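You operate a simulated robot arm through the tools that you are given. There is no shell and no other tool. Be economical: measure what you need, move in short steps, check, and stop when the job is done.

The job below is to be done with a simulated robot arm. You get a single attempt, and the scene is never put back.

Task
Shut the cupboard door marked cleaning. Shut the washer door. Stack the 45 tan pad from the open half of the folding table on top of the 40 tan pad. Take the teal pod labelled "wool" from the tumble dryer and put it on top of the green carton of pegs. Fetch the fluff brush and set it on the washing machine. Put the shine brush on the washing machine away on the white side table. Do these in any order.

Only the result counts: the job must be done as asked and must still hold three seconds after the hand-in. Knocking over, shifting, dropping, spilling or breaking anything else fails it.

Robot
A 6-joint arm with a two-finger gripper on a trunk, on a base that drives. Base frame: it is fixed to the floor where the robot stands at the start and does not move with it; the origin is under the middle of the robot, x ahead of it, y to its left, z up. Lengths are in mm, angles in rad, forces in N, time in s.
It reaches about 1298 mm from its shoulder. Its first joint turns from -2.601 to 2.601 rad. Places, roughly: cupboard door marked cleaning [1700, 100, 1000]; fluff brush [-1000, 2000, 1000]; green carton of pegs [-1250, 1750, 1000]; shine brush [-1000, 1250, 1000]; tan pad [750, 3750, 750]; teal pod [-1000, 1750, 750]; washer door [-400, 1200, 500]; washing machine [-900, 1200, 800]; white side table [-1100, 6100, 700]. Payload 1.57 kg.
The tool frame sits at the grasp point between the pads (the TCP): z along the fingers, y along the line on which they close. The tips reach 21 mm beyond it. The gripper opens to 70 mm. The gripper's body begins 50 mm behind the TCP.
Orientation is that of the tool frame in the base frame, as a unit quaternion [x, y, z, w]. With the fingers straight down and closing along the base's y, the tool's x points along the base's -x, its y along +y and its z along -z.

Tools
- The arm moves only by the tool jog_arm. Its argument "motion" is a list of rows, each an object of numbers (a shift or turn left out is 0, a gripper value left out holds the last): "tx", "ty", "tz": the shift along the base's x, y, z in units of 40 mm (1.0 is 40 mm); "wx", "wy", "wz": the turn, a rotation vector about the base's x, y, z in units of 6 degrees (1.0 is 6 degrees); "jaw": the gripper command, from -1 (shut) to 1 (fully open), values between in proportion. In form: [{"tx": .., "ty": .., "tz": .., "wx": .., "wy": .., "wz": .., "jaw": ..}, ...]. A call has 1 to 20 rows; each row shifts and turns the commanded pose from where the row before left it. A call with a number of a shift or a turn outside -1 to 1 is refused whole. Each row takes 0.2 s and may step no farther than 50 mm and 0.15 rad from the row before; otherwise, or with a gripper value out of range, the whole call is refused. A pose out of reach is approached as far as the arm can. The call stops where the force on the tool passes 40 N (or 10 N more than at its start, if that is more) or the arm is blocked; 0.2 s more then pass. Each finger halts on what it meets, pressing with about 30 N; the grip force reading is that of the motor and also rises with nothing between the fingers. The clock runs only during rows and for 0.2 s after the last one: add rows that do not move to give the fingers time. The reply holds the time, the measured pose of the TCP, the force on the tool along the base axes, the opening and the grip force, in the units named above and with some noise, with the torque about the TCP (base axes, N m) and any sound that the robot's microphone picked up.
- Cameras (640 x 400 px; columns grow to the right, rows downward): "scene" is now at [-23.2, 258.7, 1810.2]; the picture's right is [0.89, -0.45, 0.00], its down [-0.42, -0.83, -0.36] and it looks along [0.16, 0.32, -0.93] (base axes); focal length 214 px, centre (320, 200). "wrist" rides on the gripper at [79, 4, -81] in the tool frame; the picture's right is [-0.05, 1.00, 0.00], its down [-0.67, -0.04, -0.74] and it looks along [-0.74, -0.04, 0.67] (tool axes); focal length 256 px, centre (320, 200).
- camera(camera): a new picture of that camera. The clock stands still meanwhile.
- move_column(by): slides the trunk up (or, below 0, down) by that many mm; the arm and the scene camera ride with it, the base frame stays. It gives what a move gives, with no picture.
- base_move(legs): drives the robot by 1 to 6 legs, each [ahead, turn to the left] in mm and rad, along the robot's own axes; the way and the turn of a leg run together, so that a leg with both is an arc; at most 1500 mm and 3.142 rad a leg. The arm and the cameras ride along, it lands a little off, and it stops where it bumps. It gives what a move gives.
- aim_head(pan, tilt): turns the head with the scene camera to pan (to the left, within 2.705 rad either way) and tilt (down, from -0.506 to 1.204), counted from straight ahead of the robot. It gives what a move gives.
- point_at(camera, pixels): for up to 12 pixels [column, row] of the newest picture of that camera ("zoom" is the newest enlarged one), the place [x, y, z] in the base frame of the surface seen there, good to about 2 mm. The clock stands still meanwhile.
- close_up(camera, box): a new picture of the part [left, top, right, bottom] of that camera's present view, enlarged. The clock stands still meanwhile.
- hand_in(): hands the job in; it is judged then, once.

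Work in short steps. Measure before you move; look again where a grasp or a placing could have gone wrong, and mend it. You have 110 turns and 78 pictures in all, those below and enlarged ones among them. Open the gripper and draw the arm clear of the work before you hand the job in, unless the task says otherwise; then end with one line.

The tools are called after "Call:" as a command line: name --argument value ..., lists and objects as JSON in quotes. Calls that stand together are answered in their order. jog_arm: Moves the arm, as the interface text tells. Its arguments: {"type":"object","properties":{"motion":{"type":"array","items":{"type":"object","properties":{"tx":{"type":"number"},"ty":{"type":"number"},"tz":{"type":"number"},"wx":{"type":"number"},"wy":{"type":"number"},"wz":{"type":"number"},"jaw":{"type":"number"}}}}},"required":["motion"]} The other tools are called the same way: move_column (by) slides the trunk up or down; base_move (legs) drives the base; aim_head (pan, tilt) turns the head that bears the scene camera; camera (camera) takes a picture; point_at (camera, pixels) gives the place of the surface under pixels of a picture; close_up (camera, box) takes an enlarged picture of a part of a camera's view; hand_in () hands the job in.

At the start:

```text
time_s: 0.0
tool_pos: [670.5, 26.0, 1170.8]
orientation: [0.0, 1.0, 0.0, 0.0]
wrist_force: [0.0, -0.7, -0.2]
wrist_torque: [-0.02, 0.01, -0.01]
grip_width: 69.9
finger_force: 0.1
trunk travel left (down, up): [-853.0, 117.0]
robot x, y, heading: [-1.8, 38.7, 0.002]
head pan, tilt: [1.103, 1.201]
```

scene: 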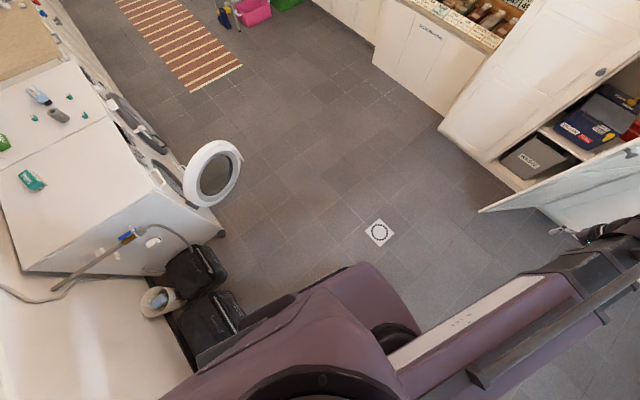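
wrist: 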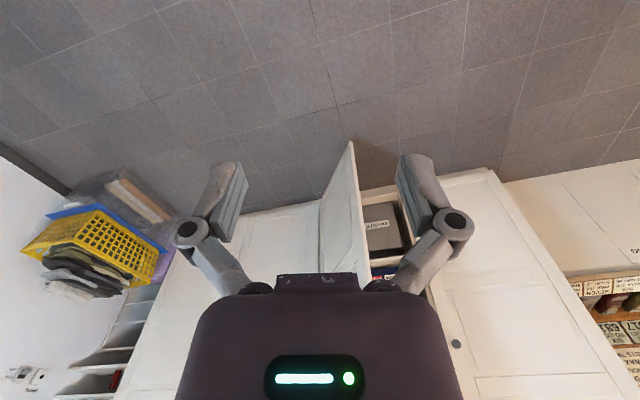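

The first pictures show the washer with its open door at left and an open cupboard door at right. I'll look at the cupboard ahead first.

Call:
aim_head --pan 0.0 --tilt 0.5

Call:
camera --camera "scene"

Call:
aim_head --pan 2.2 --tilt 0.6

Call:
camera --camera "scene"

Call:
aim_head --pan 1.4 --tilt 0.4

Call:
camera --camera "scene"

```text
time_s: 1.3
tool_pos: [671.0, 26.2, 1172.0]
orientation: [0.001, 1.0, 0.0, 0.0]
wrist_force: [0.2, 0.5, 0.3]
wrist_torque: [0.02, -0.04, 0.02]
grip_width: 70.0
finger_force: 0.1
trunk travel left (down, up): [-853.0, 117.0]
robot x, y, heading: [-2.3, 40.1, -0.001]
head pan, tilt: [0.0, 0.499]
```

```text
75 pictures are left
```

scene: 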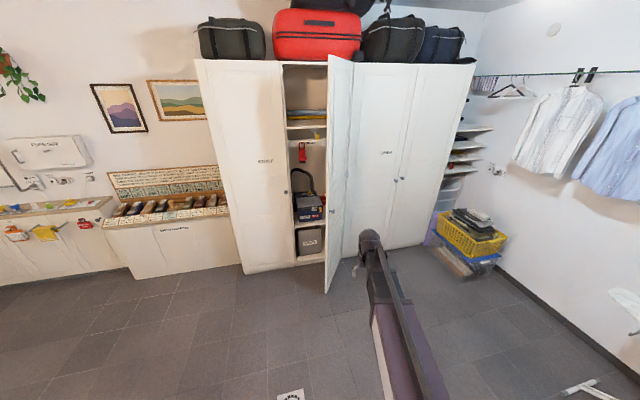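

```text
time_s: 3.4
tool_pos: [670.8, 25.9, 1173.0]
orientation: [0.0, 1.0, 0.0, 0.001]
wrist_force: [0.0, -0.5, 0.4]
wrist_torque: [0.0, -0.03, 0.0]
grip_width: 69.9
finger_force: 0.1
trunk travel left (down, up): [-853.0, 117.0]
robot x, y, heading: [-1.7, 36.9, -0.008]
head pan, tilt: [2.201, 0.6]
```

```text
74 pictures are left
```

scene: 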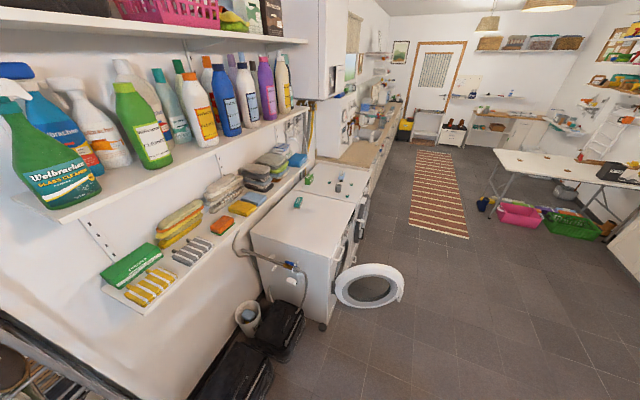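

```text
time_s: 4.5
tool_pos: [670.1, 26.4, 1172.1]
orientation: [0.001, 1.0, 0.0, 0.0]
wrist_force: [0.4, -0.2, -0.3]
wrist_torque: [0.02, -0.01, 0.0]
grip_width: 70.3
finger_force: 0.1
trunk travel left (down, up): [-853.0, 117.0]
robot x, y, heading: [-1.1, 36.7, 0.005]
head pan, tilt: [1.4, 0.4]
```

```text
73 pictures are left
```

scene: 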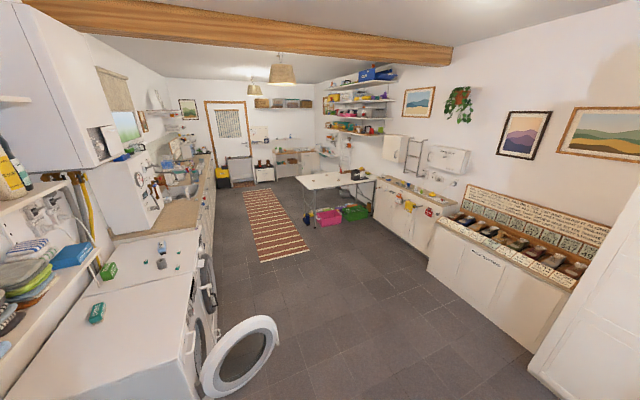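

I'll measure the cupboard door first.

Call:
aim_head --pan -0.05 --tilt 0.5

Call:
close_up --camera "scene" --box '[190, 40, 510, 300]'

```text
time_s: 6.1
tool_pos: [671.4, 26.6, 1170.9]
orientation: [0.001, 1.0, -0.001, -0.001]
wrist_force: [0.0, -0.6, 0.9]
wrist_torque: [0.02, 0.01, 0.02]
grip_width: 70.0
finger_force: 0.0
trunk travel left (down, up): [-853.0, 117.0]
robot x, y, heading: [0.1, 35.5, 0.001]
head pan, tilt: [-0.051, 0.499]
```

```text
1.54 times, centred on (350, 170) of scene
```

zoom: 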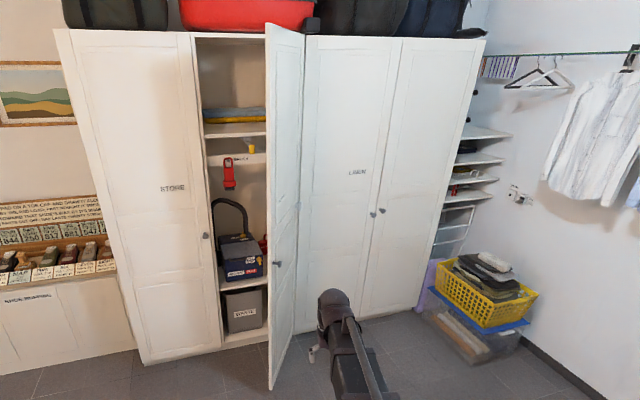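

The open door has its free edge at column ~270 and the hinge at ~303. I'll measure these.

Call:
point_at --camera "zoom" --pixels '[[269, 60], [273, 200], [271, 370], [278, 263], [300, 60], [295, 200], [310, 200], [285, 200], [190, 200], [305, 60], [232, 260], [229, 175]]'

```text
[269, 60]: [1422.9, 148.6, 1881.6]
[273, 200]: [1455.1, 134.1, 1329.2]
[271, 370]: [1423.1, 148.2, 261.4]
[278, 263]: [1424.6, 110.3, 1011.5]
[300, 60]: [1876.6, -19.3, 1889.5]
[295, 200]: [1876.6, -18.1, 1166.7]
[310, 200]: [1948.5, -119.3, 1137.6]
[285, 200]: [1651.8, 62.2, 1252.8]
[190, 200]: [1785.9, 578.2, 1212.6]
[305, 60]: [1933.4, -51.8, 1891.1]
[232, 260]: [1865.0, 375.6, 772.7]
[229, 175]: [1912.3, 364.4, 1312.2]
```

The free edge is at about (1423,148), the hinge near (1895,-30), and the front plane is tilted about 13°. The knob is at z 1011, so TCP height 1171 clears it. I'll close the jaw and drive ahead 780 mm, which keeps the hand to the right of the open door.

Call:
jog_arm --motion '[{"ty": -1, "jaw": -1}, {"ty": -0.5}, {}, {}]'

Call:
base_move --legs '[[780, 0]]'

Call:
camera --camera "scene"

```text
time_s: 7.1
tool_pos: [671.2, -35.0, 1172.8]
orientation: [0.0, 1.0, 0.0, 0.0]
wrist_force: [-0.4, -0.7, -0.1]
wrist_torque: [0.02, -0.03, 0.0]
grip_width: 0.0
finger_force: 28.6
trunk travel left (down, up): [-853.0, 117.0]
robot x, y, heading: [-1.2, 35.3, -0.001]
head pan, tilt: [-0.051, 0.499]
```

```text
time_s: 12.1
tool_pos: [1433.0, -14.9, 1171.6]
orientation: [-0.009, 1.0, 0.0, 0.0]
wrist_force: [-0.8, 0.5, -0.1]
wrist_torque: [-0.03, 0.0, -0.01]
grip_width: 0.0
finger_force: 28.1
trunk travel left (down, up): [-853.0, 117.0]
robot x, y, heading: [757.8, 43.6, 0.022]
head pan, tilt: [-0.051, 0.499]
```

```text
71 pictures are left
```

scene: 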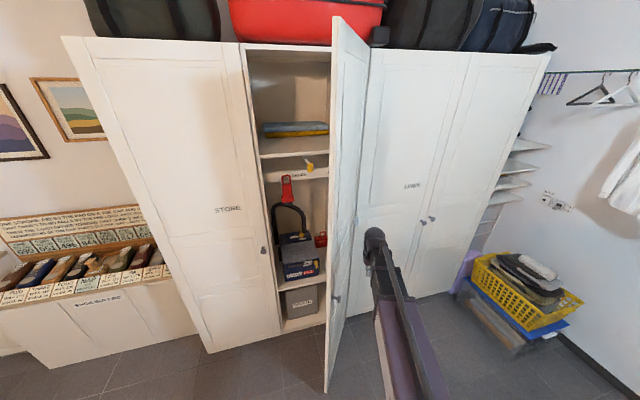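

The hand at (1433,-15) is to the right of the door's outer face. I'll sweep along the arc to swing it shut.

Call:
jog_arm --motion '[{"tx": 1}, {"tx": 0.9}, {"ty": 1}, {"ty": 1, "tx": 0.1}, {"ty": 1, "tx": 0.4}, {"ty": 0.9, "tx": 0.4}, {"ty": 0.7, "tx": 0.5}, {"ty": 0.7, "tx": 0.55}, {"ty": 0.7, "tx": 0.55}, {"ty": 0.55, "tx": 0.7}, {"ty": 0.55, "tx": 0.7}, {"ty": 0.5, "tx": 0.7}]'

Call:
camera --camera "scene"

```text
time_s: 14.7
tool_pos: [1692.6, 290.3, 1171.2]
orientation: [-0.01, 1.0, 0.0, 0.0]
wrist_force: [0.6, -0.2, -0.2]
wrist_torque: [0.02, 0.0, 0.01]
grip_width: 0.2
finger_force: 28.6
trunk travel left (down, up): [-853.0, 117.0]
robot x, y, heading: [755.2, 39.3, 0.02]
head pan, tilt: [-0.051, 0.499]
```

```text
70 pictures are left
```

scene: 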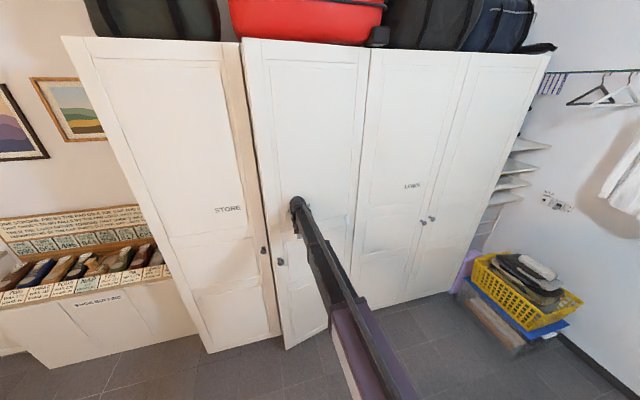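

The door is nearly shut, so I'll push on until it resists.

Call:
jog_arm --motion '[{"ty": 0.4, "tx": 0.7}, {"ty": 0.3, "tx": 0.7}, {"ty": 0.2, "tx": 0.7}, {"tx": 0.6}, {"tx": 0.5}, {"tx": 0.5}, {"tx": 0.5}]'

Call:
camera --camera "scene"

```text
time_s: 15.7
tool_pos: [1796.5, 324.3, 1173.0]
orientation: [-0.01, 1.0, -0.001, -0.005]
wrist_force: [-6.6, 0.0, 1.7]
wrist_torque: [0.05, -0.62, 0.08]
grip_width: 0.0
finger_force: 28.7
trunk travel left (down, up): [-853.0, 117.0]
robot x, y, heading: [759.5, 42.4, 0.013]
head pan, tilt: [-0.051, 0.499]
stopped in row 5: the force on the tool passed its limit at 59 N (the readings are from after the stop); the commanded pose is now the measured one
```

```text
69 pictures are left
```

scene: 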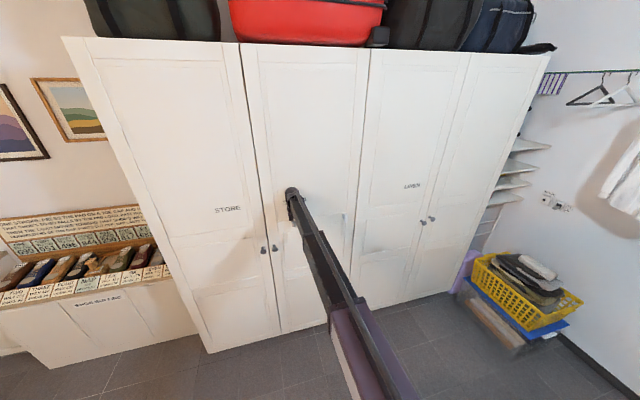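

The door is flush. I'll retract the arm, back the robot off, and take a close-up to check it and measure the washer door.

Call:
jog_arm --motion '[{"tx": -1}, {"tx": -1}, {"tx": -1, "ty": -0.6}, {"tx": -1, "ty": -0.7}, {"tx": -1, "ty": -0.7}, {"tx": -1, "ty": -0.7}, {"tx": -1, "ty": -0.7}, {"tx": -1, "ty": -0.7}, {"tx": -1, "ty": -0.7}, {"tx": -1, "ty": -0.7}, {"tx": -1, "ty": -0.7}]'

Call:
base_move --legs '[[-400, 0], [0, 1.57]]'

Call:
aim_head --pan 0.9 --tilt 0.5

Call:
camera --camera "scene"

```text
time_s: 18.1
tool_pos: [1354.0, 77.3, 1173.3]
orientation: [-0.011, 1.0, -0.001, -0.004]
wrist_force: [-0.5, -0.4, -0.2]
wrist_torque: [0.01, -0.03, 0.0]
grip_width: 0.2
finger_force: 28.3
out of reach, approached as far as the arm can: row 9, 11
trunk travel left (down, up): [-853.0, 117.0]
robot x, y, heading: [753.9, 43.6, 0.018]
head pan, tilt: [-0.051, 0.499]
```

```text
time_s: 26.9
tool_pos: [268.7, 628.1, 1171.7]
orientation: [0.725, -0.688, 0.004, 0.003]
wrist_force: [0.7, -1.1, 0.3]
wrist_torque: [-0.02, 0.04, 0.01]
grip_width: 0.1
finger_force: 28.3
trunk travel left (down, up): [-853.0, 117.0]
robot x, y, heading: [318.3, 28.2, 1.619]
head pan, tilt: [-0.051, 0.499]
```

```text
time_s: 28.1
tool_pos: [269.1, 628.5, 1171.7]
orientation: [0.726, -0.688, 0.005, 0.002]
wrist_force: [0.5, -0.9, 0.3]
wrist_torque: [0.01, 0.02, 0.0]
grip_width: 0.4
finger_force: 27.8
trunk travel left (down, up): [-853.0, 117.0]
robot x, y, heading: [316.4, 28.5, 1.617]
head pan, tilt: [0.901, 0.499]
```

```text
68 pictures are left
```

scene: 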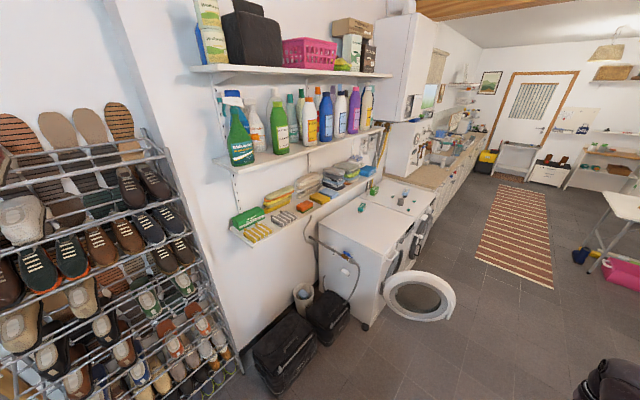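

The cupboard's done. Now I'll measure the washer door.

Call:
close_up --camera "scene" --box '[300, 170, 480, 340]'

```text
2.35 times, centred on (390, 255) of scene
```

zoom: 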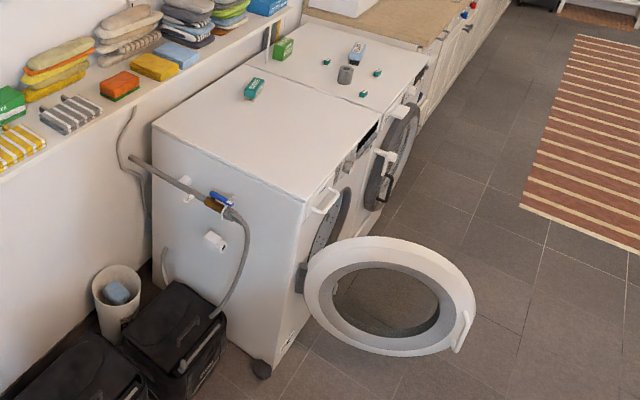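

Call:
point_at --camera "zoom" --pixels '[[308, 275], [390, 243], [470, 300], [400, 348], [463, 330], [303, 278], [304, 202], [155, 128], [265, 370], [380, 110], [340, 225], [300, 300]]'

Call:
point_at --camera "zoom" --pixels '[[252, 88], [284, 48], [326, 62], [377, 72], [364, 93], [345, 75], [357, 52], [427, 57], [250, 68], [300, 60], [300, 100], [330, 198]]'

```text
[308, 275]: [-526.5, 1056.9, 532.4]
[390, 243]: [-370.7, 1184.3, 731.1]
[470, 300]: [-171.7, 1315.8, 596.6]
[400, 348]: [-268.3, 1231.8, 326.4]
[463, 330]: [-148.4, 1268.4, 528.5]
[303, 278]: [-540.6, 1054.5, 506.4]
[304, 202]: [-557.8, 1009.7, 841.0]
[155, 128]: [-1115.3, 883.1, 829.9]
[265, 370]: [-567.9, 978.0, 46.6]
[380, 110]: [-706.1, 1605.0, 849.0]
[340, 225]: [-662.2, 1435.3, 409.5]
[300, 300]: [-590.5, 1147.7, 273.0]
```

```text
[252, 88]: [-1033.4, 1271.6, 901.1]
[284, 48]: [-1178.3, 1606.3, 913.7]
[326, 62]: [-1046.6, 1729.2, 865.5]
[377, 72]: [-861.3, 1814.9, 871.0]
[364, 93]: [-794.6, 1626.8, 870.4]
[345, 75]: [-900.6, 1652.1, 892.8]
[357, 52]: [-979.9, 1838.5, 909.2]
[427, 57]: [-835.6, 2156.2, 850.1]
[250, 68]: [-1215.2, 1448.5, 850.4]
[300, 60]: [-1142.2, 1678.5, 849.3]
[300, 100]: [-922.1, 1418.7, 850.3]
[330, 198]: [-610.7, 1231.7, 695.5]
```

The washer hinge is near (-535,1055) and the door opens along (0.85,0.53), about 72° from closed. The robot must push its outer (near) face. I'll drive to about (200,720) and face (-400,1350).

Call:
base_move --legs '[[0, 0.12], [700, 0], [0, 0.62]]'

Call:
move_column --by -450

```text
time_s: 35.9
tool_pos: [-269.5, 1110.8, 1170.8]
orientation: [0.928, -0.371, 0.006, 0.0]
wrist_force: [0.6, 0.0, -0.4]
wrist_torque: [-0.06, 0.04, -0.02]
grip_width: 0.0
finger_force: 28.5
trunk travel left (down, up): [-853.0, 117.0]
robot x, y, heading: [180.7, 709.9, 2.383]
head pan, tilt: [0.901, 0.499]
```

```text
refused: -450 is not a number from -400 to 400
```

The hand is only about 94 mm from the door face, so I'll back up 100 mm before lowering the trunk.

Call:
base_move --legs '[[-100, 0]]'

Call:
move_column --by -400

Call:
jog_arm --motion '[{"wx": 0.69, "wy": 0.72, "tz": -0.8}, {"wx": 0.69, "wy": 0.72, "tz": -0.8}, {"wx": 0.69, "wy": 0.72, "tz": -0.8}, {"wx": 0.69, "wy": 0.72, "tz": -0.8}, {"wx": 0.69, "wy": 0.72, "tz": -0.8}, {"wx": 0.69, "wy": 0.72}, {"wx": 0.69, "wy": 0.72}, {"wx": 0.69, "wy": 0.72}, {"wx": 0.69, "wy": 0.72}, {"wx": 0.69, "wy": 0.72}]'

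Call:
aim_head --pan 0.2 --tilt 0.8

Call:
camera --camera "scene"

```text
time_s: 37.2
tool_pos: [-193.9, 1039.8, 1171.0]
orientation: [0.929, -0.371, 0.004, 0.001]
wrist_force: [0.6, 0.2, -0.3]
wrist_torque: [0.02, 0.04, 0.0]
grip_width: 0.2
finger_force: 28.4
trunk travel left (down, up): [-853.0, 117.0]
robot x, y, heading: [254.1, 641.6, 2.382]
head pan, tilt: [0.901, 0.499]
```

```text
time_s: 41.0
tool_pos: [-196.0, 1040.4, 771.8]
orientation: [0.929, -0.371, 0.005, 0.001]
wrist_force: [-0.1, -0.5, 0.2]
wrist_torque: [-0.01, 0.0, 0.03]
grip_width: 0.1
finger_force: 28.4
trunk travel left (down, up): [-453.0, 517.0]
robot x, y, heading: [252.8, 642.1, 2.379]
head pan, tilt: [0.901, 0.499]
```

```text
time_s: 43.2
tool_pos: [-267.9, 1101.7, 862.6]
orientation: [0.807, -0.322, -0.458, -0.186]
wrist_force: [-0.1, 0.4, 0.0]
wrist_torque: [-0.06, 0.0, 0.0]
grip_width: 0.0
finger_force: 29.0
out of reach, approached as far as the arm can: row 1, 2, 3, 4, 5, 6, 7, 8, 9, 10
trunk travel left (down, up): [-453.0, 517.0]
robot x, y, heading: [254.8, 642.0, 2.381]
head pan, tilt: [0.901, 0.499]
```

```text
time_s: 44.3
tool_pos: [-267.7, 1103.1, 862.4]
orientation: [0.808, -0.323, -0.456, -0.186]
wrist_force: [-0.4, 0.3, 0.1]
wrist_torque: [0.01, 0.05, -0.01]
grip_width: 0.2
finger_force: 28.4
trunk travel left (down, up): [-453.0, 517.0]
robot x, y, heading: [254.6, 638.6, 2.381]
head pan, tilt: [0.201, 0.799]
```

```text
66 pictures are left
```

scene: 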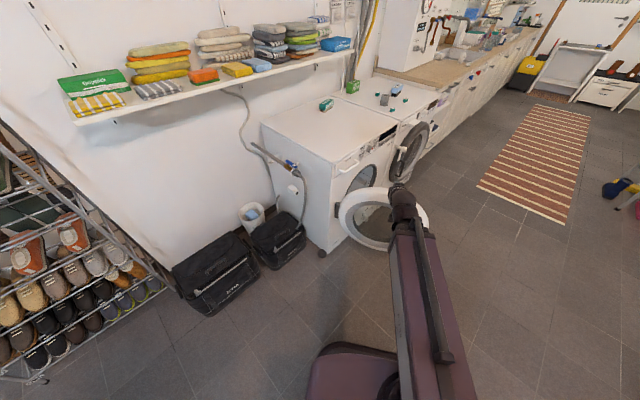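

The tilted hand sits at (-268,1102,862), on the outer side of the door. I'll move it out toward the free edge, then lower the trunk.

Call:
jog_arm --motion '[{"tx": 0.7, "ty": 0.7}, {"tx": 0.7, "ty": 0.7}, {"tx": 0.7, "ty": 0.8}]'

Call:
move_column --by -280

Call:
camera --camera "wrist"

```text
time_s: 45.1
tool_pos: [-187.8, 1193.4, 862.3]
orientation: [0.808, -0.322, -0.457, -0.186]
wrist_force: [-0.2, -0.4, 0.1]
wrist_torque: [-0.02, 0.01, -0.02]
grip_width: 0.2
finger_force: 28.8
trunk travel left (down, up): [-453.0, 517.0]
robot x, y, heading: [254.7, 636.8, 2.384]
head pan, tilt: [0.201, 0.799]
```

```text
time_s: 47.9
tool_pos: [-188.9, 1193.3, 583.0]
orientation: [0.807, -0.322, -0.458, -0.185]
wrist_force: [0.0, 0.1, -0.1]
wrist_torque: [0.02, 0.01, -0.01]
grip_width: 0.1
finger_force: 28.4
trunk travel left (down, up): [-173.0, 797.0]
robot x, y, heading: [259.8, 641.7, 2.379]
head pan, tilt: [0.201, 0.799]
```

```text
65 pictures are left
```

wrist: 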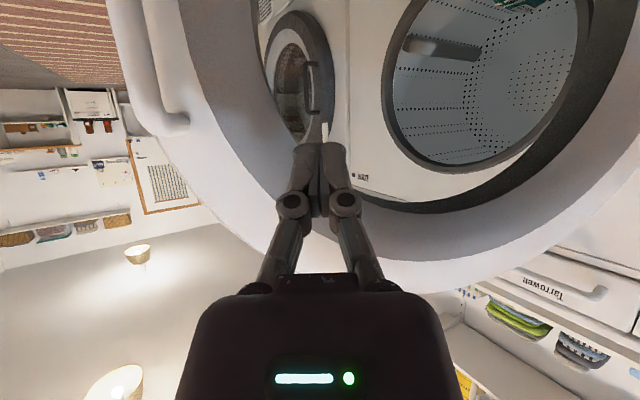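

I need to know whether the ring or the hole is ahead of the fingertips, so I'll measure around them.

Call:
point_at --camera "wrist" --pixels '[[220, 100], [235, 60], [190, 130], [165, 60], [270, 240], [300, 130], [340, 130], [420, 240], [260, 150]]'

```text
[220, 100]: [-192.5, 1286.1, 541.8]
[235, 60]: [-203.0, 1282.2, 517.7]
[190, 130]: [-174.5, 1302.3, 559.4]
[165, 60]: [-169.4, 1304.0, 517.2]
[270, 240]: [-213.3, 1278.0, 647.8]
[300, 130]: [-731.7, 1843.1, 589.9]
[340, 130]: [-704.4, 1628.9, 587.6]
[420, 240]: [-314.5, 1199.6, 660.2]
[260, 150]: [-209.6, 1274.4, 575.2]
```

The line ahead of the tips goes into the hole, while the solid ring is around (-190,1288). I'll shift outward by (42,54), then push along the arc while yawing the hand with the door.

Call:
jog_arm --motion '[{"tx": 0.9, "ty": 0.9}, {"tx": 0.15, "ty": 0.45}, {"tx": -0.75, "ty": 0.5}, {"tx": -0.55, "ty": 0.67, "wz": 0.4}, {"tx": -0.55, "ty": 0.67, "wz": 0.4}, {"tx": -0.55, "ty": 0.67, "wz": 0.4}, {"tx": -0.68, "ty": 0.5, "wz": 0.4}, {"tx": -0.68, "ty": 0.5, "wz": 0.4}, {"tx": -0.68, "ty": 0.5, "wz": 0.4}]'

Call:
camera --camera "scene"

```text
refused: row 1 steps farther than a row can; nothing moved
```

```text
64 pictures are left
```

scene: 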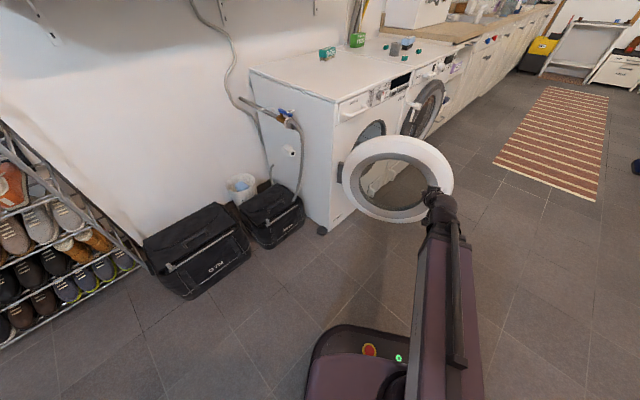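

Row 1 was too long (51 mm). I'll use slightly smaller steps.

Call:
jog_arm --motion '[{"tx": 0.6, "ty": 0.7}, {"tx": 0.45, "ty": 0.65}, {"tx": -0.75, "ty": 0.5}, {"tx": -0.55, "ty": 0.67, "wz": 0.4}, {"tx": -0.55, "ty": 0.67, "wz": 0.4}, {"tx": -0.55, "ty": 0.67, "wz": 0.4}, {"tx": -0.68, "ty": 0.5, "wz": 0.4}, {"tx": -0.68, "ty": 0.5, "wz": 0.4}, {"tx": -0.68, "ty": 0.5, "wz": 0.4}]'

Call:
camera --camera "scene"

```text
time_s: 49.9
tool_pos: [-325.5, 1408.3, 583.0]
orientation: [0.841, -0.219, -0.477, -0.128]
wrist_force: [-0.8, -0.4, 0.0]
wrist_torque: [-0.04, -0.03, 0.0]
grip_width: 0.0
finger_force: 28.9
trunk travel left (down, up): [-173.0, 797.0]
robot x, y, heading: [256.0, 640.6, 2.377]
head pan, tilt: [0.201, 0.799]
```

```text
63 pictures are left
```

scene: 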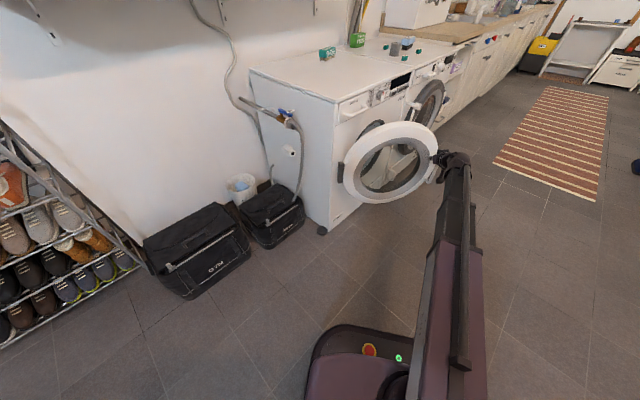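

The door is following. I'll continue with a slightly smaller radius so the tips stay on the ring.

Call:
jog_arm --motion '[{"tx": -0.8, "ty": 0.11, "wz": 0.4}, {"tx": -0.8, "ty": 0.11, "wz": 0.4}, {"tx": -0.8, "ty": 0.11, "wz": 0.4}, {"tx": -0.77, "ty": 0.11, "wz": 0.4}, {"tx": -0.77, "ty": 0.11, "wz": 0.4}, {"tx": -0.77, "ty": 0.11, "wz": 0.4}]'

Call:
camera --camera "scene"

```text
time_s: 51.3
tool_pos: [-514.2, 1434.2, 583.5]
orientation: [0.862, -0.112, -0.489, -0.067]
wrist_force: [0.4, -0.1, -0.2]
wrist_torque: [-0.02, 0.02, -0.01]
grip_width: 0.0
finger_force: 28.3
trunk travel left (down, up): [-173.0, 797.0]
robot x, y, heading: [256.1, 640.4, 2.38]
head pan, tilt: [0.201, 0.799]
```

```text
62 pictures are left
```

scene: 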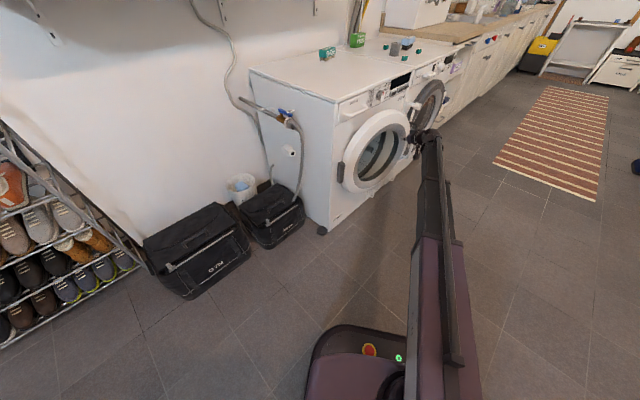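

Nearly closed. I'll keep pushing toward the washer until the force stop.

Call:
jog_arm --motion '[{"tx": -0.7, "ty": -0.1}, {"tx": -0.6, "ty": -0.1}, {"tx": -0.5, "ty": -0.1}, {"tx": -0.4, "ty": -0.1}, {"tx": -0.4, "ty": -0.1}, {"tx": -0.4, "ty": -0.1}, {"tx": -0.4, "ty": -0.1}]'

Call:
close_up --camera "scene" --box '[300, 50, 480, 240]'

```text
time_s: 52.4
tool_pos: [-593.5, 1419.3, 581.8]
orientation: [0.863, -0.112, -0.487, -0.069]
wrist_force: [6.5, -0.1, 0.6]
wrist_torque: [0.03, 0.0, -0.06]
grip_width: 0.1
finger_force: 29.0
trunk travel left (down, up): [-173.0, 797.0]
robot x, y, heading: [252.3, 642.9, 2.381]
head pan, tilt: [0.201, 0.799]
stopped in row 5: the force on the tool passed its limit at 56 N (the readings are from after the stop); the commanded pose is now the measured one
```

```text
2.11 times, centred on (390, 145) of scene
```

zoom: 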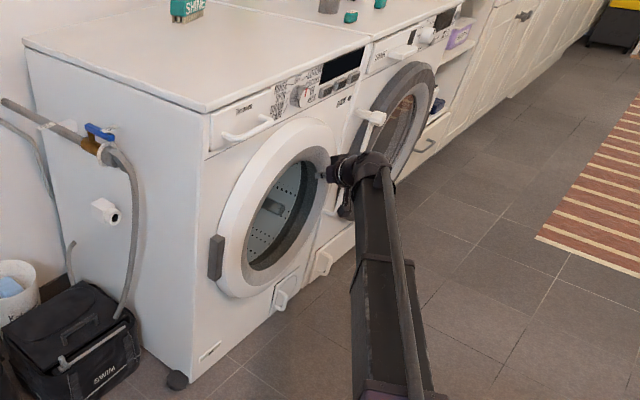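

The washer door is flush. I'll retract, raise the trunk and turn the hand back to pointing down.

Call:
jog_arm --motion '[{"tx": 1}, {"tx": 1}, {"tx": 1, "ty": -0.3}, {"tx": 0.8, "ty": -0.5}, {"tx": 0.8, "ty": -0.5}, {"tx": 0.8, "ty": -0.5}]'

Call:
move_column --by 400

Call:
move_column --by 280

Call:
camera --camera "scene"

```text
time_s: 53.8
tool_pos: [-380.0, 1345.0, 581.6]
orientation: [0.864, -0.112, -0.487, -0.068]
wrist_force: [-0.4, 0.1, -0.1]
wrist_torque: [0.01, 0.03, 0.03]
grip_width: 0.1
finger_force: 28.3
out of reach, approached as far as the arm can: row 6
trunk travel left (down, up): [-173.0, 797.0]
robot x, y, heading: [257.6, 637.9, 2.38]
head pan, tilt: [0.201, 0.799]
```

```text
time_s: 57.6
tool_pos: [-380.5, 1344.4, 982.7]
orientation: [0.864, -0.112, -0.486, -0.069]
wrist_force: [0.3, 0.9, 0.8]
wrist_torque: [-0.03, 0.0, -0.01]
grip_width: 0.2
finger_force: 28.4
trunk travel left (down, up): [-573.0, 397.0]
robot x, y, heading: [256.2, 640.6, 2.382]
head pan, tilt: [0.201, 0.799]
```

```text
time_s: 60.4
tool_pos: [-380.8, 1345.8, 1261.3]
orientation: [0.863, -0.112, -0.487, -0.069]
wrist_force: [0.4, 0.5, 0.2]
wrist_torque: [0.01, -0.01, -0.03]
grip_width: 0.1
finger_force: 28.4
trunk travel left (down, up): [-853.0, 117.0]
robot x, y, heading: [254.9, 643.3, 2.377]
head pan, tilt: [0.201, 0.799]
```

```text
60 pictures are left
```

scene: 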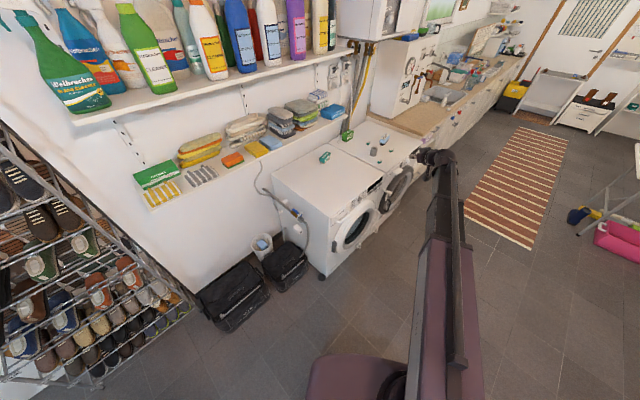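

Next is the dryer. First I'll fold the hand back to pointing down and close to the robot.

Call:
jog_arm --motion '[{"tx": 0.4, "ty": -0.6, "wx": -0.26, "wy": -0.97}, {"tx": 0.4, "ty": -0.6, "wx": -0.26, "wy": -0.97}, {"tx": 0.4, "ty": -0.6, "wx": -0.26, "wy": -0.97}, {"tx": 0.4, "ty": -0.6, "wx": -0.26, "wy": -0.97}, {"tx": 0.4, "ty": -0.6, "wx": -0.26, "wy": -0.97}, {"tx": 0.4, "ty": -0.6, "wx": -0.26, "wy": -0.97}, {"tx": 0.4, "ty": -0.6, "wx": -0.26, "wy": -0.97}, {"tx": 0.4, "ty": -0.6, "wx": -0.26, "wy": -0.97}, {"tx": 0.4, "ty": -0.6, "wx": -0.26, "wy": -0.97}, {"tx": 0.4, "ty": -0.6, "wx": -0.26, "wy": -0.97, "jaw": 1}]'

Call:
base_move --legs '[[0, -0.47], [880, 0], [0, 1.06]]'

Call:
aim_head --pan 0.0 --tilt 0.9

Call:
camera --camera "scene"

```text
time_s: 62.6
tool_pos: [-219.9, 1104.5, 1172.0]
orientation: [0.992, -0.126, 0.013, -0.001]
wrist_force: [0.0, -0.3, 1.2]
wrist_torque: [0.0, 0.01, 0.02]
grip_width: 63.5
finger_force: 0.0
out of reach, approached as far as the arm can: row 1, 2, 3, 4, 5, 6, 7, 8
trunk travel left (down, up): [-853.0, 117.0]
robot x, y, heading: [254.6, 639.6, 2.384]
head pan, tilt: [0.201, 0.799]
```

```text
time_s: 74.3
tool_pos: [-697.8, 1611.6, 1172.6]
orientation: [0.985, 0.17, 0.011, -0.003]
wrist_force: [0.9, 0.6, -0.6]
wrist_torque: [-0.03, 0.02, 0.03]
grip_width: 69.9
finger_force: 0.1
trunk travel left (down, up): [-853.0, 117.0]
robot x, y, heading: [-47.9, 1473.8, 2.978]
head pan, tilt: [0.201, 0.799]
```

```text
time_s: 75.0
tool_pos: [-699.4, 1609.9, 1172.5]
orientation: [0.985, 0.172, 0.01, -0.005]
wrist_force: [-0.4, -1.1, 0.9]
wrist_torque: [-0.01, -0.02, 0.0]
grip_width: 70.2
finger_force: 0.1
trunk travel left (down, up): [-853.0, 117.0]
robot x, y, heading: [-45.6, 1470.6, 2.978]
head pan, tilt: [0.0, 0.901]
```

```text
59 pictures are left
```

scene: 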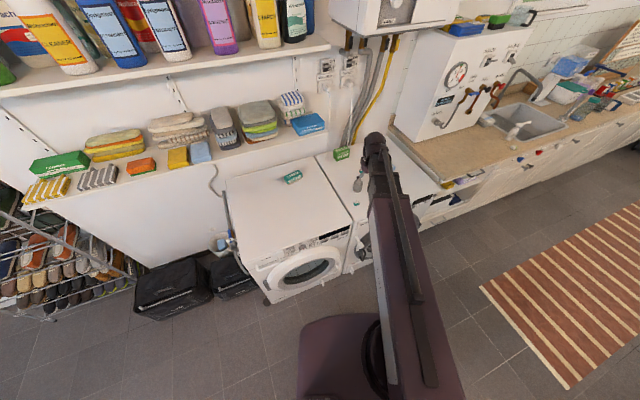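

The arm hides the dryer top in this view, so I'll look with the wrist camera.

Call:
camera --camera "wrist"

```text
58 pictures are left
```

wrist: 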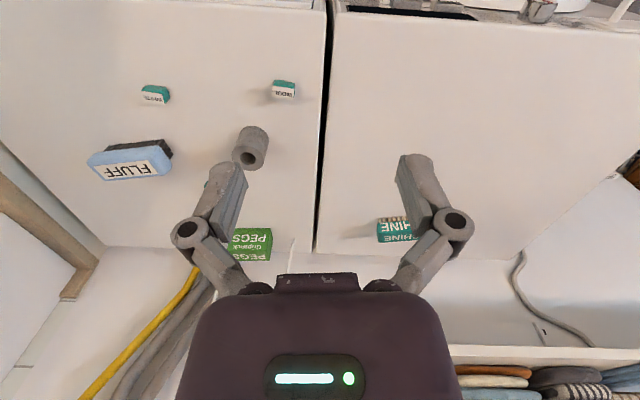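

Call:
close_up --camera "wrist" --box '[120, 60, 320, 210]'

Call:
point_at --camera "wrist" --pixels '[[283, 84], [283, 95], [155, 90], [155, 98], [205, 184], [252, 135], [247, 158], [128, 165], [155, 145], [250, 237], [250, 255], [395, 228]]'

```text
2.67 times, centred on (220, 135) of wrist
```

zoom: 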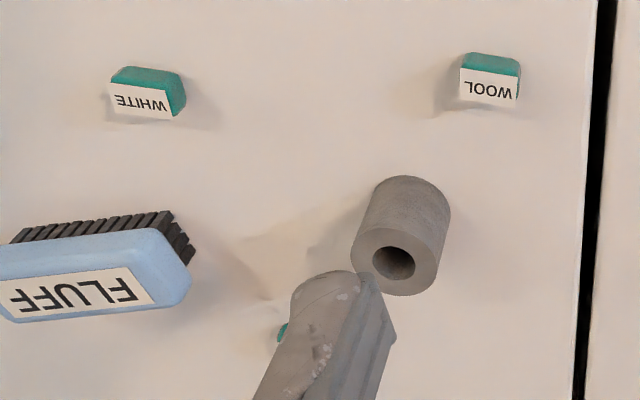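

```text
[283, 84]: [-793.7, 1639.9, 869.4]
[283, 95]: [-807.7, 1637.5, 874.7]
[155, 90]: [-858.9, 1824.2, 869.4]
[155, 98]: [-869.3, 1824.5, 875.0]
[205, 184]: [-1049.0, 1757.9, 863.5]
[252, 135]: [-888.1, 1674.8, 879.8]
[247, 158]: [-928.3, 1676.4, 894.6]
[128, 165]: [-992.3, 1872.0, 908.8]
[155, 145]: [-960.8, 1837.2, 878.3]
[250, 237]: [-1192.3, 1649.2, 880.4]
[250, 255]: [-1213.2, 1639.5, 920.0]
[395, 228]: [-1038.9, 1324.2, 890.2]
```

The WOOL pod is the one near the front at about (-800,1638). I'll measure its outline precisely.

Call:
point_at --camera "zoom" --pixels '[[463, 70], [461, 98], [516, 80], [513, 104], [466, 55], [517, 62], [490, 88], [490, 125], [440, 80], [400, 260], [375, 190], [440, 190]]'

Call:
point_at --camera "wrist" --pixels '[[232, 232], [270, 230], [271, 258], [233, 260], [232, 247], [250, 246], [91, 160], [168, 172], [100, 178], [160, 160], [170, 145], [140, 142]]'

```text
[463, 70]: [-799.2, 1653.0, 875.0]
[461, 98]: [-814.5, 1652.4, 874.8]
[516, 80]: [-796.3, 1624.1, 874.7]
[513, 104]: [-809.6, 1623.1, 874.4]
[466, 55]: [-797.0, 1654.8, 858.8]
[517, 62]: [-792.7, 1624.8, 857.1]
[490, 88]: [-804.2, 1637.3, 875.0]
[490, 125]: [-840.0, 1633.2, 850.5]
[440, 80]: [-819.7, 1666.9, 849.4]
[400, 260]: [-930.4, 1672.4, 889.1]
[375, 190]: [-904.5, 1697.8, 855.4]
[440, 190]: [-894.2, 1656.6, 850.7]
```

```text
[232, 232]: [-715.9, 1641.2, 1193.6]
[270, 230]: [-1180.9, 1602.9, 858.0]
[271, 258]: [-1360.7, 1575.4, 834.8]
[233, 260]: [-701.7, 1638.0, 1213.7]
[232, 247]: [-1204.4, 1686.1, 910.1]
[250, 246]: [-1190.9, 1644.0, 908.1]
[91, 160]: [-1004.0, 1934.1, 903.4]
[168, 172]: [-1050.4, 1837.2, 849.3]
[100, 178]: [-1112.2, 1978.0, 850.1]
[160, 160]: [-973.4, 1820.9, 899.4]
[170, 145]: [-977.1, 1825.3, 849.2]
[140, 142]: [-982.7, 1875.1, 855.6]
```

The pod spans x -795 to -815 and y 1623 to 1653, with its top at 875. I'll align the yaw by -14°, hover above and check.

Call:
jog_arm --motion '[{"tx": -0.44, "ty": 0.12, "tz": -0.88, "wz": -0.4}, {"tx": -0.44, "ty": 0.12, "tz": -0.88, "wz": -0.4}, {"tx": -0.44, "ty": 0.12, "tz": -0.88, "wz": -0.4}, {"tx": -0.44, "ty": 0.12, "tz": -0.88, "wz": -0.4}, {"tx": -0.44, "ty": 0.12, "tz": -0.88, "wz": -0.4}, {"tx": -0.44, "ty": 0.12, "tz": -0.88, "wz": -0.35}]'

Call:
camera --camera "wrist"

```text
time_s: 76.4
tool_pos: [-807.1, 1640.3, 1171.4]
orientation: [0.999, 0.048, 0.011, -0.003]
wrist_force: [-0.1, -0.3, 0.2]
wrist_torque: [0.01, -0.01, 0.0]
grip_width: 70.2
finger_force: 0.0
out of reach, approached as far as the arm can: row 1, 2, 3, 4, 5, 6
trunk travel left (down, up): [-853.0, 117.0]
robot x, y, heading: [-47.3, 1472.4, 2.977]
head pan, tilt: [0.0, 0.901]
```

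```text
56 pictures are left
```

wrist: 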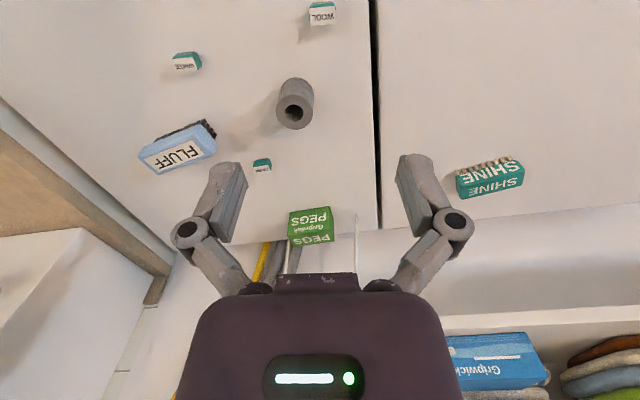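

Downward travel is limited at this trunk height, so I'll lower the trunk 230 mm. First I'll measure the carton, the fluff brush and the shine brush from this view.

Call:
close_up --camera "wrist" --box '[120, 90, 360, 260]'

Call:
point_at --camera "zoom" --pixels '[[450, 380], [560, 365], [455, 398], [565, 380], [500, 350], [510, 385], [60, 165], [250, 130], [75, 210], [245, 160], [150, 165], [180, 105]]'

```text
2.35 times, centred on (240, 175) of wrist
```

zoom: 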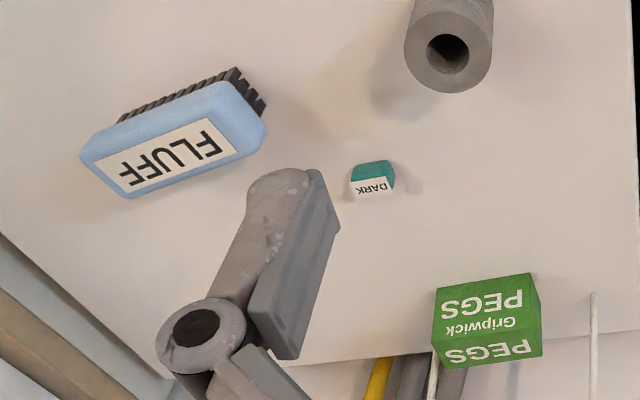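

```text
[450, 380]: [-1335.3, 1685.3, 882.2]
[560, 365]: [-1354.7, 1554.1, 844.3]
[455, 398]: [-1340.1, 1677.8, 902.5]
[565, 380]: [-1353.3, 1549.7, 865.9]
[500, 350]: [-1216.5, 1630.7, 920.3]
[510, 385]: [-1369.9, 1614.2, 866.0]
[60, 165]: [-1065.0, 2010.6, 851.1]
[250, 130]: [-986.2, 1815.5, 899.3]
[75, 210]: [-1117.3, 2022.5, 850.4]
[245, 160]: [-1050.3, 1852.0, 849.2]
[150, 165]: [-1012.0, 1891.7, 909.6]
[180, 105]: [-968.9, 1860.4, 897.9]
```

Call:
point_at --camera "zoom" --pixels '[[437, 346], [538, 333], [445, 365], [539, 354], [440, 295], [528, 282], [490, 352], [540, 300], [85, 155], [125, 195], [262, 125], [225, 85]]'

Call:
close_up --camera "wrist" --box '[440, 130, 540, 220]'

Call:
point_at --camera "zoom" --pixels '[[130, 220], [520, 150], [140, 300], [520, 230], [320, 230], [320, 150], [320, 270], [300, 190], [110, 300], [540, 160], [160, 205], [480, 130]]'

```text
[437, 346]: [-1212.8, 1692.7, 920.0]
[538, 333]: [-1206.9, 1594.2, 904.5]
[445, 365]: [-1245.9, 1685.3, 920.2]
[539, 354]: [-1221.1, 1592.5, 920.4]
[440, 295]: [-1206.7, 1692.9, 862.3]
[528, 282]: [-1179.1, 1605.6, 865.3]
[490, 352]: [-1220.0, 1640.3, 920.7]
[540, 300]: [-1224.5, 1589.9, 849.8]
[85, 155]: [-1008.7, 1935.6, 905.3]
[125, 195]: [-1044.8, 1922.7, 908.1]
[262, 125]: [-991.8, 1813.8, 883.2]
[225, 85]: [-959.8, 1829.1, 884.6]
```

```text
4.44 times, centred on (490, 175) of wrist
```

zoom: 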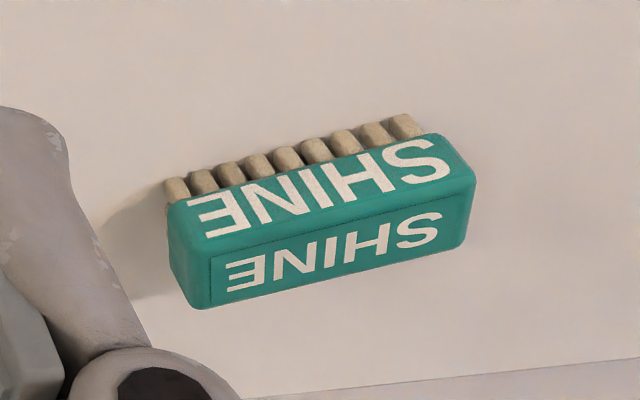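

```text
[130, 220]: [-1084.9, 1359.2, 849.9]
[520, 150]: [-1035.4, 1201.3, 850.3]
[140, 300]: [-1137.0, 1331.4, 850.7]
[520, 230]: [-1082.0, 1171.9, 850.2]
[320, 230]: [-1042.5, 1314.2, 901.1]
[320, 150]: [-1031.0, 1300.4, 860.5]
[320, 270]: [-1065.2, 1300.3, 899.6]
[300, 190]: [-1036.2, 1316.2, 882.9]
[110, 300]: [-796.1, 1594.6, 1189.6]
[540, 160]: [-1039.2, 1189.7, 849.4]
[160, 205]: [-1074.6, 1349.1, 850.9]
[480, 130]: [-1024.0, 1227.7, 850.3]
```

The carton's top is at z 920, with its centre near (-1216,1641). Now I'll lower the trunk to approach the wool pod.

Call:
move_column --by -240

Call:
camera --camera "wrist"

Call:
point_at --camera "scene" --pixels '[[345, 312], [310, 325], [305, 350], [330, 315], [300, 380]]'

```text
time_s: 78.9
tool_pos: [-806.7, 1638.4, 931.2]
orientation: [0.999, 0.049, 0.011, -0.003]
wrist_force: [-0.1, 0.5, 0.7]
wrist_torque: [0.0, -0.01, 0.01]
grip_width: 70.0
finger_force: 0.1
trunk travel left (down, up): [-613.0, 357.0]
robot x, y, heading: [-49.3, 1469.0, 2.978]
head pan, tilt: [0.0, 0.901]
```

```text
53 pictures are left
```

wrist: 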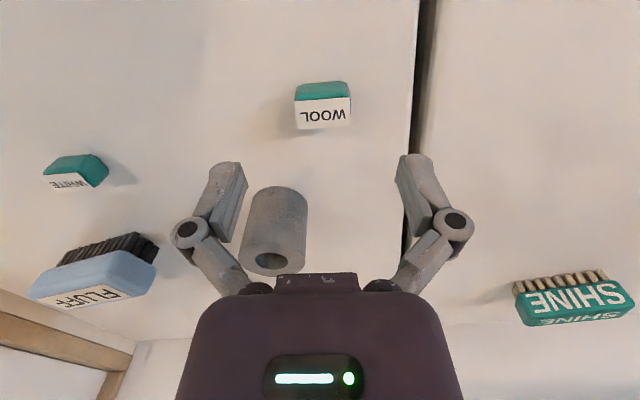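

```text
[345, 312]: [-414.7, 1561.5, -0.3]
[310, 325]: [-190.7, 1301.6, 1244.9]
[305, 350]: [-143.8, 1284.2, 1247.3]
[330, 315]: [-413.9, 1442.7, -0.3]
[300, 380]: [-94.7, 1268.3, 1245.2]
```

The pod is centred under the TCP at (322,105). I'll lower the trunk 56 mm and grip.

Call:
move_column --by -56

Call:
jog_arm --motion '[{"jaw": -1}, {}, {}, {}, {}]'

Call:
move_column --by 170

Call:
camera --camera "wrist"

```text
time_s: 79.9
tool_pos: [-805.7, 1639.3, 876.0]
orientation: [0.999, 0.049, 0.011, -0.003]
wrist_force: [0.6, -0.3, 0.4]
wrist_torque: [-0.01, 0.06, 0.02]
grip_width: 69.9
finger_force: 0.0
trunk travel left (down, up): [-557.0, 413.0]
robot x, y, heading: [-50.2, 1473.6, 2.976]
head pan, tilt: [0.0, 0.901]
```

```text
time_s: 81.1
tool_pos: [-805.3, 1640.3, 876.7]
orientation: [0.999, 0.049, 0.012, -0.003]
wrist_force: [-0.1, 0.3, 4.1]
wrist_torque: [-0.09, 0.0, -0.03]
grip_width: 32.4
finger_force: 30.0
trunk travel left (down, up): [-557.0, 413.0]
robot x, y, heading: [-45.8, 1473.9, 2.975]
head pan, tilt: [0.0, 0.901]
```

```text
time_s: 83.0
tool_pos: [-806.1, 1638.8, 1045.3]
orientation: [0.999, 0.048, 0.012, -0.003]
wrist_force: [0.2, -0.2, -0.4]
wrist_torque: [0.02, 0.01, 0.02]
grip_width: 32.9
finger_force: 29.6
trunk travel left (down, up): [-727.0, 243.0]
robot x, y, heading: [-50.5, 1468.7, 2.976]
head pan, tilt: [0.0, 0.901]
```

```text
52 pictures are left
```

wrist: 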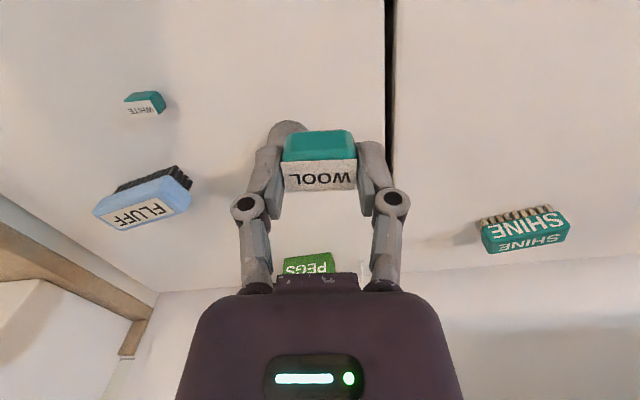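

The pod is held with a width of 33 mm. I'll extend toward the carton at z 1045 and check the reach.

Call:
jog_arm --motion '[{"tx": -0.93}, {"tx": -0.93}, {"tx": -0.93}, {"tx": -0.93}, {"tx": -0.93}, {"tx": -0.93}, {"tx": -0.93}, {"tx": -0.93}, {"tx": -0.93}]'

Call:
camera --camera "wrist"

```text
time_s: 85.0
tool_pos: [-1144.0, 1637.4, 1045.9]
orientation: [0.999, 0.049, 0.011, -0.004]
wrist_force: [-0.5, -0.6, -0.4]
wrist_torque: [-0.01, -0.01, 0.05]
grip_width: 32.7
finger_force: 30.2
trunk travel left (down, up): [-727.0, 243.0]
robot x, y, heading: [-46.5, 1469.4, 2.972]
head pan, tilt: [0.0, 0.901]
```

```text
51 pictures are left
```

wrist: 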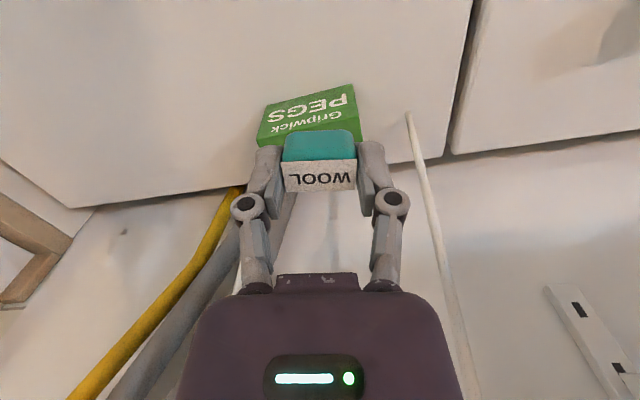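

The reach is fine. I'll measure the carton's top edges around the pod before the last move.

Call:
point_at --camera "wrist" --pixels '[[265, 108], [352, 86], [260, 140], [258, 145], [359, 130], [360, 138], [354, 95], [300, 128], [270, 142]]'

Call:
jog_arm --motion '[{"tx": -0.6}, {"tx": -0.6}, {"tx": -0.3}, {}]'

Call:
camera --camera "wrist"

```text
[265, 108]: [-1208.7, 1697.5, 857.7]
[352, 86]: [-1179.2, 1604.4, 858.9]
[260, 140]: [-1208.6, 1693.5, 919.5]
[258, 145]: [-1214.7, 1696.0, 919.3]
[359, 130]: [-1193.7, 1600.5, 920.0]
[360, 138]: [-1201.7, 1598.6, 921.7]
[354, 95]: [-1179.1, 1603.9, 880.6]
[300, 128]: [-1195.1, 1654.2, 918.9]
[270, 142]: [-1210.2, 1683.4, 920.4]
```

```text
time_s: 86.0
tool_pos: [-1193.3, 1637.8, 1046.4]
orientation: [0.999, 0.049, 0.01, -0.002]
wrist_force: [-0.5, 0.8, -0.8]
wrist_torque: [0.0, -0.03, -0.01]
grip_width: 32.7
finger_force: 30.0
out of reach, approached as far as the arm can: row 3
trunk travel left (down, up): [-727.0, 243.0]
robot x, y, heading: [-46.3, 1470.1, 2.97]
head pan, tilt: [0.0, 0.901]
```

```text
50 pictures are left
```

wrist: 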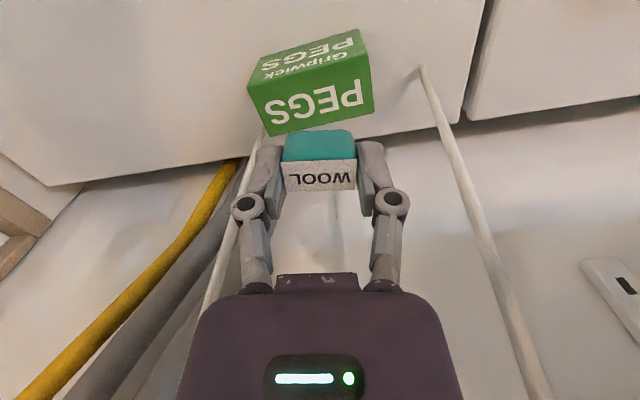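

The arm's limit is x≈-1193, and the full carton top is visible now. I'll measure its corners.

Call:
point_at --camera "wrist" --pixels '[[250, 90], [364, 57], [371, 106], [270, 132], [310, 100]]'

Call:
base_move --legs '[[60, 0]]'

```text
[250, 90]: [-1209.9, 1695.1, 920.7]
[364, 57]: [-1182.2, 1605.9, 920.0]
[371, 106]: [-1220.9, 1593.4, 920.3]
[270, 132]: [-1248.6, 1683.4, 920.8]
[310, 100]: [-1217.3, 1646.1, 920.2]
```

```text
time_s: 87.1
tool_pos: [-1256.0, 1648.1, 1044.7]
orientation: [0.999, 0.049, 0.012, -0.003]
wrist_force: [0.6, 0.2, -0.6]
wrist_torque: [0.03, -0.03, -0.03]
grip_width: 33.0
finger_force: 29.9
trunk travel left (down, up): [-727.0, 243.0]
robot x, y, heading: [-111.6, 1482.7, 2.978]
head pan, tilt: [0.0, 0.901]
```

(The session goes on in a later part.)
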